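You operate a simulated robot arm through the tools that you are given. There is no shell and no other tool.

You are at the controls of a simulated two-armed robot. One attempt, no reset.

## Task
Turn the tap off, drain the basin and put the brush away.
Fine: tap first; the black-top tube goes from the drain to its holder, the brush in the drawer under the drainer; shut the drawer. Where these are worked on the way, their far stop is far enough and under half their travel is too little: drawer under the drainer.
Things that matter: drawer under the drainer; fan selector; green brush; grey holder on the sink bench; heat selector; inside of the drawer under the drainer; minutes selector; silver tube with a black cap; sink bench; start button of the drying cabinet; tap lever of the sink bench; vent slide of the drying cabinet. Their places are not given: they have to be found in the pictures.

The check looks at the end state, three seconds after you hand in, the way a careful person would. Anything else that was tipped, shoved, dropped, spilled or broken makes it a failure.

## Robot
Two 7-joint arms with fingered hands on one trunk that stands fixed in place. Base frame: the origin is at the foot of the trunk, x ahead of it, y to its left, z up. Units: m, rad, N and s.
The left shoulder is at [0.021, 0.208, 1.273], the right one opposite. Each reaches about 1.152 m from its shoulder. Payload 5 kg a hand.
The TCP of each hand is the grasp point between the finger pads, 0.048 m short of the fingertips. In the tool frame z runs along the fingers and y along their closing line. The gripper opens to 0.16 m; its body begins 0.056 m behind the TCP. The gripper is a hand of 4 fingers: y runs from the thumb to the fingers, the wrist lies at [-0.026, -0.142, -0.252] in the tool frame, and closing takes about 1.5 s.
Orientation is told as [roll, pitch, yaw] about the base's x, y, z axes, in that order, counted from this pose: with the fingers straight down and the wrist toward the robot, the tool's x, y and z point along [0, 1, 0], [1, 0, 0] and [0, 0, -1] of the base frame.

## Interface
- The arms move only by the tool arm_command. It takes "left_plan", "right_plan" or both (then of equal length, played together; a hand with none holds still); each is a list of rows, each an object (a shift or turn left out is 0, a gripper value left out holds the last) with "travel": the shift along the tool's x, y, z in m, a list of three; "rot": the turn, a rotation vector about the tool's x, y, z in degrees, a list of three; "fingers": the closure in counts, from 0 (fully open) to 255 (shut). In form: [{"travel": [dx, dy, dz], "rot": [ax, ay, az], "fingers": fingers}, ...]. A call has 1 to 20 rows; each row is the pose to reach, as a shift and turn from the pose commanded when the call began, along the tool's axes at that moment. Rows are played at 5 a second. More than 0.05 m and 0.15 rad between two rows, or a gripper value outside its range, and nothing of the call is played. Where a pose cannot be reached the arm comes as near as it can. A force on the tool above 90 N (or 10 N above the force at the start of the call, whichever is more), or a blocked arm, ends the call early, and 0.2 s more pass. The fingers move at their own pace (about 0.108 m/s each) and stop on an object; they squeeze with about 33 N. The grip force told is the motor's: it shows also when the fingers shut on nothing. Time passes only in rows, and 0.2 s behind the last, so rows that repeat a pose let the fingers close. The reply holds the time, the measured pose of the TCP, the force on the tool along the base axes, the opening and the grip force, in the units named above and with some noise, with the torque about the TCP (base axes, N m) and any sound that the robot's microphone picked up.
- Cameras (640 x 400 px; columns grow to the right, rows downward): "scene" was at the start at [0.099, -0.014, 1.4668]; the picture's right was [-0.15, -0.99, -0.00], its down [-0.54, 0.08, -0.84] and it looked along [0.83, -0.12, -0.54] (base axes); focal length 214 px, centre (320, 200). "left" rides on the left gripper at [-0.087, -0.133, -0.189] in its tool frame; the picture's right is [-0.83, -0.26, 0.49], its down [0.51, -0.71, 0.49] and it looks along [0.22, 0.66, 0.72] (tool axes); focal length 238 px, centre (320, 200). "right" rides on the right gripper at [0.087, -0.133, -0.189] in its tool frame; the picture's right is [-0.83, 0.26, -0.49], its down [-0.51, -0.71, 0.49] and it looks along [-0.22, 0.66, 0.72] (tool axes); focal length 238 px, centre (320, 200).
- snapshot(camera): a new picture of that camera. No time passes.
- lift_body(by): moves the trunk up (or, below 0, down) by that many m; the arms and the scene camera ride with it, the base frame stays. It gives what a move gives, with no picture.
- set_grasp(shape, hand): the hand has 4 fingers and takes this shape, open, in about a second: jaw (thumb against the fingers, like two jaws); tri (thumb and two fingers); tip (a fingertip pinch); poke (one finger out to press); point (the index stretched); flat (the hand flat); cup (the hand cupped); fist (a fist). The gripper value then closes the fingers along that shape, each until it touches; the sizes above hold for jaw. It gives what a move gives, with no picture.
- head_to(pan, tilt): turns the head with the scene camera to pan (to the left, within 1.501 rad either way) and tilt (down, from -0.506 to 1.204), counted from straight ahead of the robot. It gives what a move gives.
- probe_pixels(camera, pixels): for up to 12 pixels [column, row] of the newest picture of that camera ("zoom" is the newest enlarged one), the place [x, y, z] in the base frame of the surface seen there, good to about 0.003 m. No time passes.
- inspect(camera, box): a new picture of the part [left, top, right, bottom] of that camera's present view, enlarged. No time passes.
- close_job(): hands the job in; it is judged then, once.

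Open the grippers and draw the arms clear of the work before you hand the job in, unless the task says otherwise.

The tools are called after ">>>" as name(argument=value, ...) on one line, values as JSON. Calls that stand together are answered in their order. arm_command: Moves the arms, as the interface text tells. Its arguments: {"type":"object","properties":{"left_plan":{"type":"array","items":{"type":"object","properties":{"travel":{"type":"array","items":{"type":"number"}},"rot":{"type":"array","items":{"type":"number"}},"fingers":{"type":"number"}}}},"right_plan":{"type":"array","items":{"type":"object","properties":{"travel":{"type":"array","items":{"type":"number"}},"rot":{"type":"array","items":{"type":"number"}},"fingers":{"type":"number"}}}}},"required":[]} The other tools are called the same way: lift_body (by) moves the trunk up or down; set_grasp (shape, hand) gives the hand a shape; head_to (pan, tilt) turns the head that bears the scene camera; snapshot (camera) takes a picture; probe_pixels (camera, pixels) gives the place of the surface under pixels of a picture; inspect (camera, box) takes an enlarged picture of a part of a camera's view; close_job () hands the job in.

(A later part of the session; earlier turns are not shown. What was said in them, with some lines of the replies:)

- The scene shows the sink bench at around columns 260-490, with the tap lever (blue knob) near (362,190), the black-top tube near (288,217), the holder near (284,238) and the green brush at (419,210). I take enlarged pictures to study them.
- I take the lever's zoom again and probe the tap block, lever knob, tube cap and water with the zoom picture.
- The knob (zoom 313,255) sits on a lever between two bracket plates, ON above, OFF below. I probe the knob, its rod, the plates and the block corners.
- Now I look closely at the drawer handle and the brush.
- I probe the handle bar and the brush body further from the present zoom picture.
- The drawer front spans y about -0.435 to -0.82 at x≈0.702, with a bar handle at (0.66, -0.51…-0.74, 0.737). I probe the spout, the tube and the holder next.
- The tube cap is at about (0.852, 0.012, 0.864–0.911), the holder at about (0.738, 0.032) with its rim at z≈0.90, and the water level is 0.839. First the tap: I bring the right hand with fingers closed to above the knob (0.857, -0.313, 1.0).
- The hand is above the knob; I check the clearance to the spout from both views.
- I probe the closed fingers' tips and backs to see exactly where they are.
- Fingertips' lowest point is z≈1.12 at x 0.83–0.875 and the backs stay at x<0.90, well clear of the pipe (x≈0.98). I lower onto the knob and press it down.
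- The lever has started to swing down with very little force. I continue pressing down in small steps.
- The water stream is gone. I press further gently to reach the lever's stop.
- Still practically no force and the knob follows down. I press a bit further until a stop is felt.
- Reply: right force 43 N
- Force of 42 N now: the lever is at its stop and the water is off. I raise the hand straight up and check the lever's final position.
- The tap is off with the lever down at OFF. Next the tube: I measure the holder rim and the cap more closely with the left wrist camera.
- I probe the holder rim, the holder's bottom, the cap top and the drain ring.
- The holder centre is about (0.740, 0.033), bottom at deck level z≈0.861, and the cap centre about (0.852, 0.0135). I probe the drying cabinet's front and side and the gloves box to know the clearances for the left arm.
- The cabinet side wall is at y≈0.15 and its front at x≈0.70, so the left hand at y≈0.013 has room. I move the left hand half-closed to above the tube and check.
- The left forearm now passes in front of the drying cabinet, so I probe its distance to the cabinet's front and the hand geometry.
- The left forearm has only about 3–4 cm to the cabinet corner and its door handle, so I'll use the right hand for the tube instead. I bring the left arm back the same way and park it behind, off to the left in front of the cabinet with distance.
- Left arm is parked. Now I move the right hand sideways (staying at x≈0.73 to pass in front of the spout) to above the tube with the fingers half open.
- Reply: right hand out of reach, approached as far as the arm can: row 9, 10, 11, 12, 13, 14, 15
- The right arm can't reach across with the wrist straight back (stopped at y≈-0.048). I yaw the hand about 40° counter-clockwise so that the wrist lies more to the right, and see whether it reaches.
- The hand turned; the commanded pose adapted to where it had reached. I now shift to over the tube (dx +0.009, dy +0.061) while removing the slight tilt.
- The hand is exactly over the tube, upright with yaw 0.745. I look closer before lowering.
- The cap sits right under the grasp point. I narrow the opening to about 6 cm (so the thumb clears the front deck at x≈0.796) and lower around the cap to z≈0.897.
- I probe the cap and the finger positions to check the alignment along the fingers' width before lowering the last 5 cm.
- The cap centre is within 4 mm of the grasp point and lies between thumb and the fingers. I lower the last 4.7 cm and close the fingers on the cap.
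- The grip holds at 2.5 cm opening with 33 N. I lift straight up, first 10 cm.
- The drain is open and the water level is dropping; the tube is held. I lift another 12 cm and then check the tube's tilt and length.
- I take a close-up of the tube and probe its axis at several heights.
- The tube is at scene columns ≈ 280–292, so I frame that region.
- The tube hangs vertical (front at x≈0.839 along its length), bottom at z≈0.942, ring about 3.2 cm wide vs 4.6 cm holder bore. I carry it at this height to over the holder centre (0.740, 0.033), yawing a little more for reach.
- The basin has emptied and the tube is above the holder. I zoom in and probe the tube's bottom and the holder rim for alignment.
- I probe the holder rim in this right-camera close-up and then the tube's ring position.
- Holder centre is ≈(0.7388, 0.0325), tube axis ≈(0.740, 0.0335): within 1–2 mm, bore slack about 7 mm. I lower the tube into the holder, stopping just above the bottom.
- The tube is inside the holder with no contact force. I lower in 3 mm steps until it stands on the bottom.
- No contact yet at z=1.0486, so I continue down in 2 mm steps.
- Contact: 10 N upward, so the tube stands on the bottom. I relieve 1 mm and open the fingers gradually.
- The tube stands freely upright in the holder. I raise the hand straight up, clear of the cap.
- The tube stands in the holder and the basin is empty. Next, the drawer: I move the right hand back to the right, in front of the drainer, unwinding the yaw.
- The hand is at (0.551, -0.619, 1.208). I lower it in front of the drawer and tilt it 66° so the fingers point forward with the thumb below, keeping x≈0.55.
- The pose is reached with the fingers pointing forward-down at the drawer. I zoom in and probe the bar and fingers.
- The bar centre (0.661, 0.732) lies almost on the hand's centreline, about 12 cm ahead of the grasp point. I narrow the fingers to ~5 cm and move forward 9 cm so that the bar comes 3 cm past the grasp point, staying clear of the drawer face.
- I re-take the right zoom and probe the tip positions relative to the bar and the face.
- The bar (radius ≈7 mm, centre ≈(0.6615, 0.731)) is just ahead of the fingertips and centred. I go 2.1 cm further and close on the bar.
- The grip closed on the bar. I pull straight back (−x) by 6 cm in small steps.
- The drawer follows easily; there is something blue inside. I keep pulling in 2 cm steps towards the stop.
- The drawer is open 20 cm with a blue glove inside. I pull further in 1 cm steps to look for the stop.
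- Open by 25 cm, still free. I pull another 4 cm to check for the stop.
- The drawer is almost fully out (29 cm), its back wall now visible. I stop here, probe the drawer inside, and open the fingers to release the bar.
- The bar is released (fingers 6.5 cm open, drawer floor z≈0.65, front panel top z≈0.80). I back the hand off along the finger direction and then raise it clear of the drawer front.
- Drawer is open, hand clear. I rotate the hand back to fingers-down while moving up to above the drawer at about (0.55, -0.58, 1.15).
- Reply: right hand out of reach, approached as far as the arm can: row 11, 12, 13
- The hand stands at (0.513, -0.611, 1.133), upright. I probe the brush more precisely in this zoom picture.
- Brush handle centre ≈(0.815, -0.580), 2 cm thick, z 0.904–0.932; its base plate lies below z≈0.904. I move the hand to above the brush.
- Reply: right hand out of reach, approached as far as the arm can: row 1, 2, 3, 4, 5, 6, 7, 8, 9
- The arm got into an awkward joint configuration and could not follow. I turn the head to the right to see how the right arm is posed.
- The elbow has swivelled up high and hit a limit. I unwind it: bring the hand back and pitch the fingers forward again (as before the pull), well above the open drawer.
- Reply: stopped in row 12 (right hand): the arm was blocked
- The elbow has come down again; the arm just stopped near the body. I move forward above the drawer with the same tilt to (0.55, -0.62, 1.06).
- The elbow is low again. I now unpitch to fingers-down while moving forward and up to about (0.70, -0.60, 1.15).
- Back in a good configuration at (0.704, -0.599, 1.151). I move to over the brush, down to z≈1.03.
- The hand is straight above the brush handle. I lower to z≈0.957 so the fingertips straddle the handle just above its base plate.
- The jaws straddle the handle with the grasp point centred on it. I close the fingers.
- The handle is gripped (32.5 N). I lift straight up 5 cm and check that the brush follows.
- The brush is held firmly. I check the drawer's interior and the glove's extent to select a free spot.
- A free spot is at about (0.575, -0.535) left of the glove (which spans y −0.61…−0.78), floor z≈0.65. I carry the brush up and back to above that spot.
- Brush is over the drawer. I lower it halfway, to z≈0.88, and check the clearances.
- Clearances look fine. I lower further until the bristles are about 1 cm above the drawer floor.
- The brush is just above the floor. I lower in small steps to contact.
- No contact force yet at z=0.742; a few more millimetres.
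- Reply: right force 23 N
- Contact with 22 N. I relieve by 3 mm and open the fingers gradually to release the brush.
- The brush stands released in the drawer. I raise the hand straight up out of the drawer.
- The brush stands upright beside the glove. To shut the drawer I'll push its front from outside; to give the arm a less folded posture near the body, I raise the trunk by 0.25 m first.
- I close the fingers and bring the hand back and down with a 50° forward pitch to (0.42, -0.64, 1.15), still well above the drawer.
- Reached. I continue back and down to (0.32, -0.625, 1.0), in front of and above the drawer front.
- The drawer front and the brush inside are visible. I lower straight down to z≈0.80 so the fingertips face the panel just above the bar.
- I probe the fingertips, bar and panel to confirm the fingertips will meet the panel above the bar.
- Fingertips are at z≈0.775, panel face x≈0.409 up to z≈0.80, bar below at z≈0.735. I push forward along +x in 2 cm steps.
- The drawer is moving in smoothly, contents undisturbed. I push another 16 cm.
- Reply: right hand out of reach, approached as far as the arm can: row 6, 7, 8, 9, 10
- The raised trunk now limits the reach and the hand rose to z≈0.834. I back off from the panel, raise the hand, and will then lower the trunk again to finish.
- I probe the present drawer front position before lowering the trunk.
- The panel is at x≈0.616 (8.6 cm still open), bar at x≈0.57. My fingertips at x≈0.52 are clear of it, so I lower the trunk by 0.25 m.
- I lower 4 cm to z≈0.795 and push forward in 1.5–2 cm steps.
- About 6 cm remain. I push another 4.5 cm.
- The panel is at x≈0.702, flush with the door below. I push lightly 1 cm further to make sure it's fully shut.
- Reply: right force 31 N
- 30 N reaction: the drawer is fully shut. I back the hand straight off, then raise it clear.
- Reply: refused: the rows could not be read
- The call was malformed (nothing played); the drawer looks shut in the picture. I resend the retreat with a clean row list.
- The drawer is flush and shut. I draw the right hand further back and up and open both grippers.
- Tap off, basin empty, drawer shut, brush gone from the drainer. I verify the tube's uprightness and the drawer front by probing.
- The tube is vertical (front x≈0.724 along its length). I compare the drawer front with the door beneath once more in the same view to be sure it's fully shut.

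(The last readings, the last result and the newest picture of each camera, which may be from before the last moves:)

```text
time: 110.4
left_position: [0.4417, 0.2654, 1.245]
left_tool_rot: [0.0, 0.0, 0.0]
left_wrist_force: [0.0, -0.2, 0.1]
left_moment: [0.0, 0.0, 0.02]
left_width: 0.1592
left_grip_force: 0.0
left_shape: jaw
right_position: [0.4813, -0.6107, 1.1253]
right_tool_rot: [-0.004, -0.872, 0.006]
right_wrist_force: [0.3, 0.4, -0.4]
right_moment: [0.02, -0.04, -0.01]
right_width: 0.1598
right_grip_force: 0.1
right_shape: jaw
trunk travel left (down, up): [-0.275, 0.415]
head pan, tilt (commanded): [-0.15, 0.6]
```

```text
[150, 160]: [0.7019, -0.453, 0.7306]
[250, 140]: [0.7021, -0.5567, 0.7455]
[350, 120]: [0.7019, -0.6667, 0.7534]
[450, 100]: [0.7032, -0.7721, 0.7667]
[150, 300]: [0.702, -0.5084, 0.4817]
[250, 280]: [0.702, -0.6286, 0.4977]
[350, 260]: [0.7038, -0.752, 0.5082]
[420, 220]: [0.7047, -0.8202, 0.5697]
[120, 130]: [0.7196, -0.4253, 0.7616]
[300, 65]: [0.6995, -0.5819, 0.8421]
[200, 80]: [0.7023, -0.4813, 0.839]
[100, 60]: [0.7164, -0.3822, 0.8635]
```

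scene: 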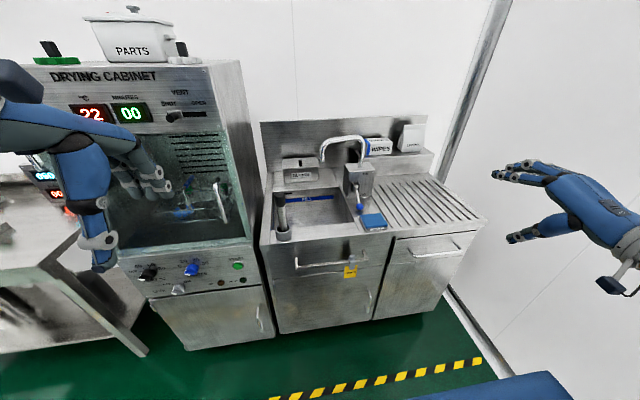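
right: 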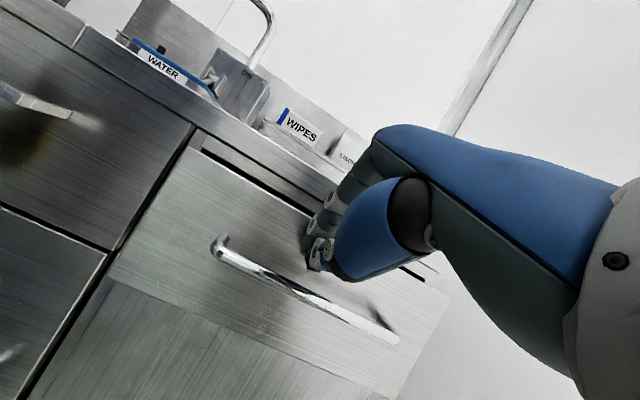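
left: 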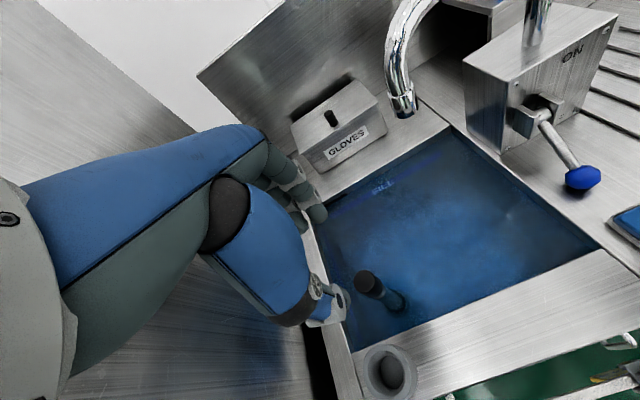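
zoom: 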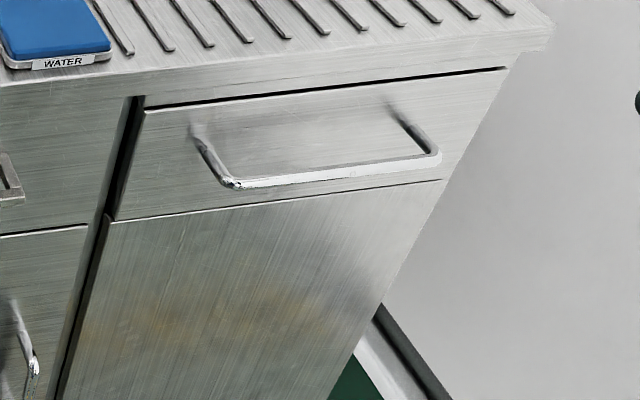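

The drawer front (x≈0.702) is flush with the door beneath. The tap is off, the basin is empty, the tube stands upright in its holder, and the brush is in the shut drawer. Both hands are open and clear, so I hand the job in.

>>> close_job()

```text
The job is handed in.
```

The job is handed in, and every step is done; no check result has come back yet.

- **Tap:** The lever is down at its OFF stop and the water has stopped.
- **Basin:** The black-top tube is out of the drain and the basin has emptied. The tube stands upright in the grey holder.
- **Brush:** It lies in the drawer under the drainer, beside the blue glove that was already there.
- **Drawer:** I pulled it out 29 cm without feeling its far stop, but its back wall was already showing. It is now shut, with its front flush with the door below.

When I last checked the pictures, I saw nothing tipped, moved or spilled. Both hands are open and drawn clear.
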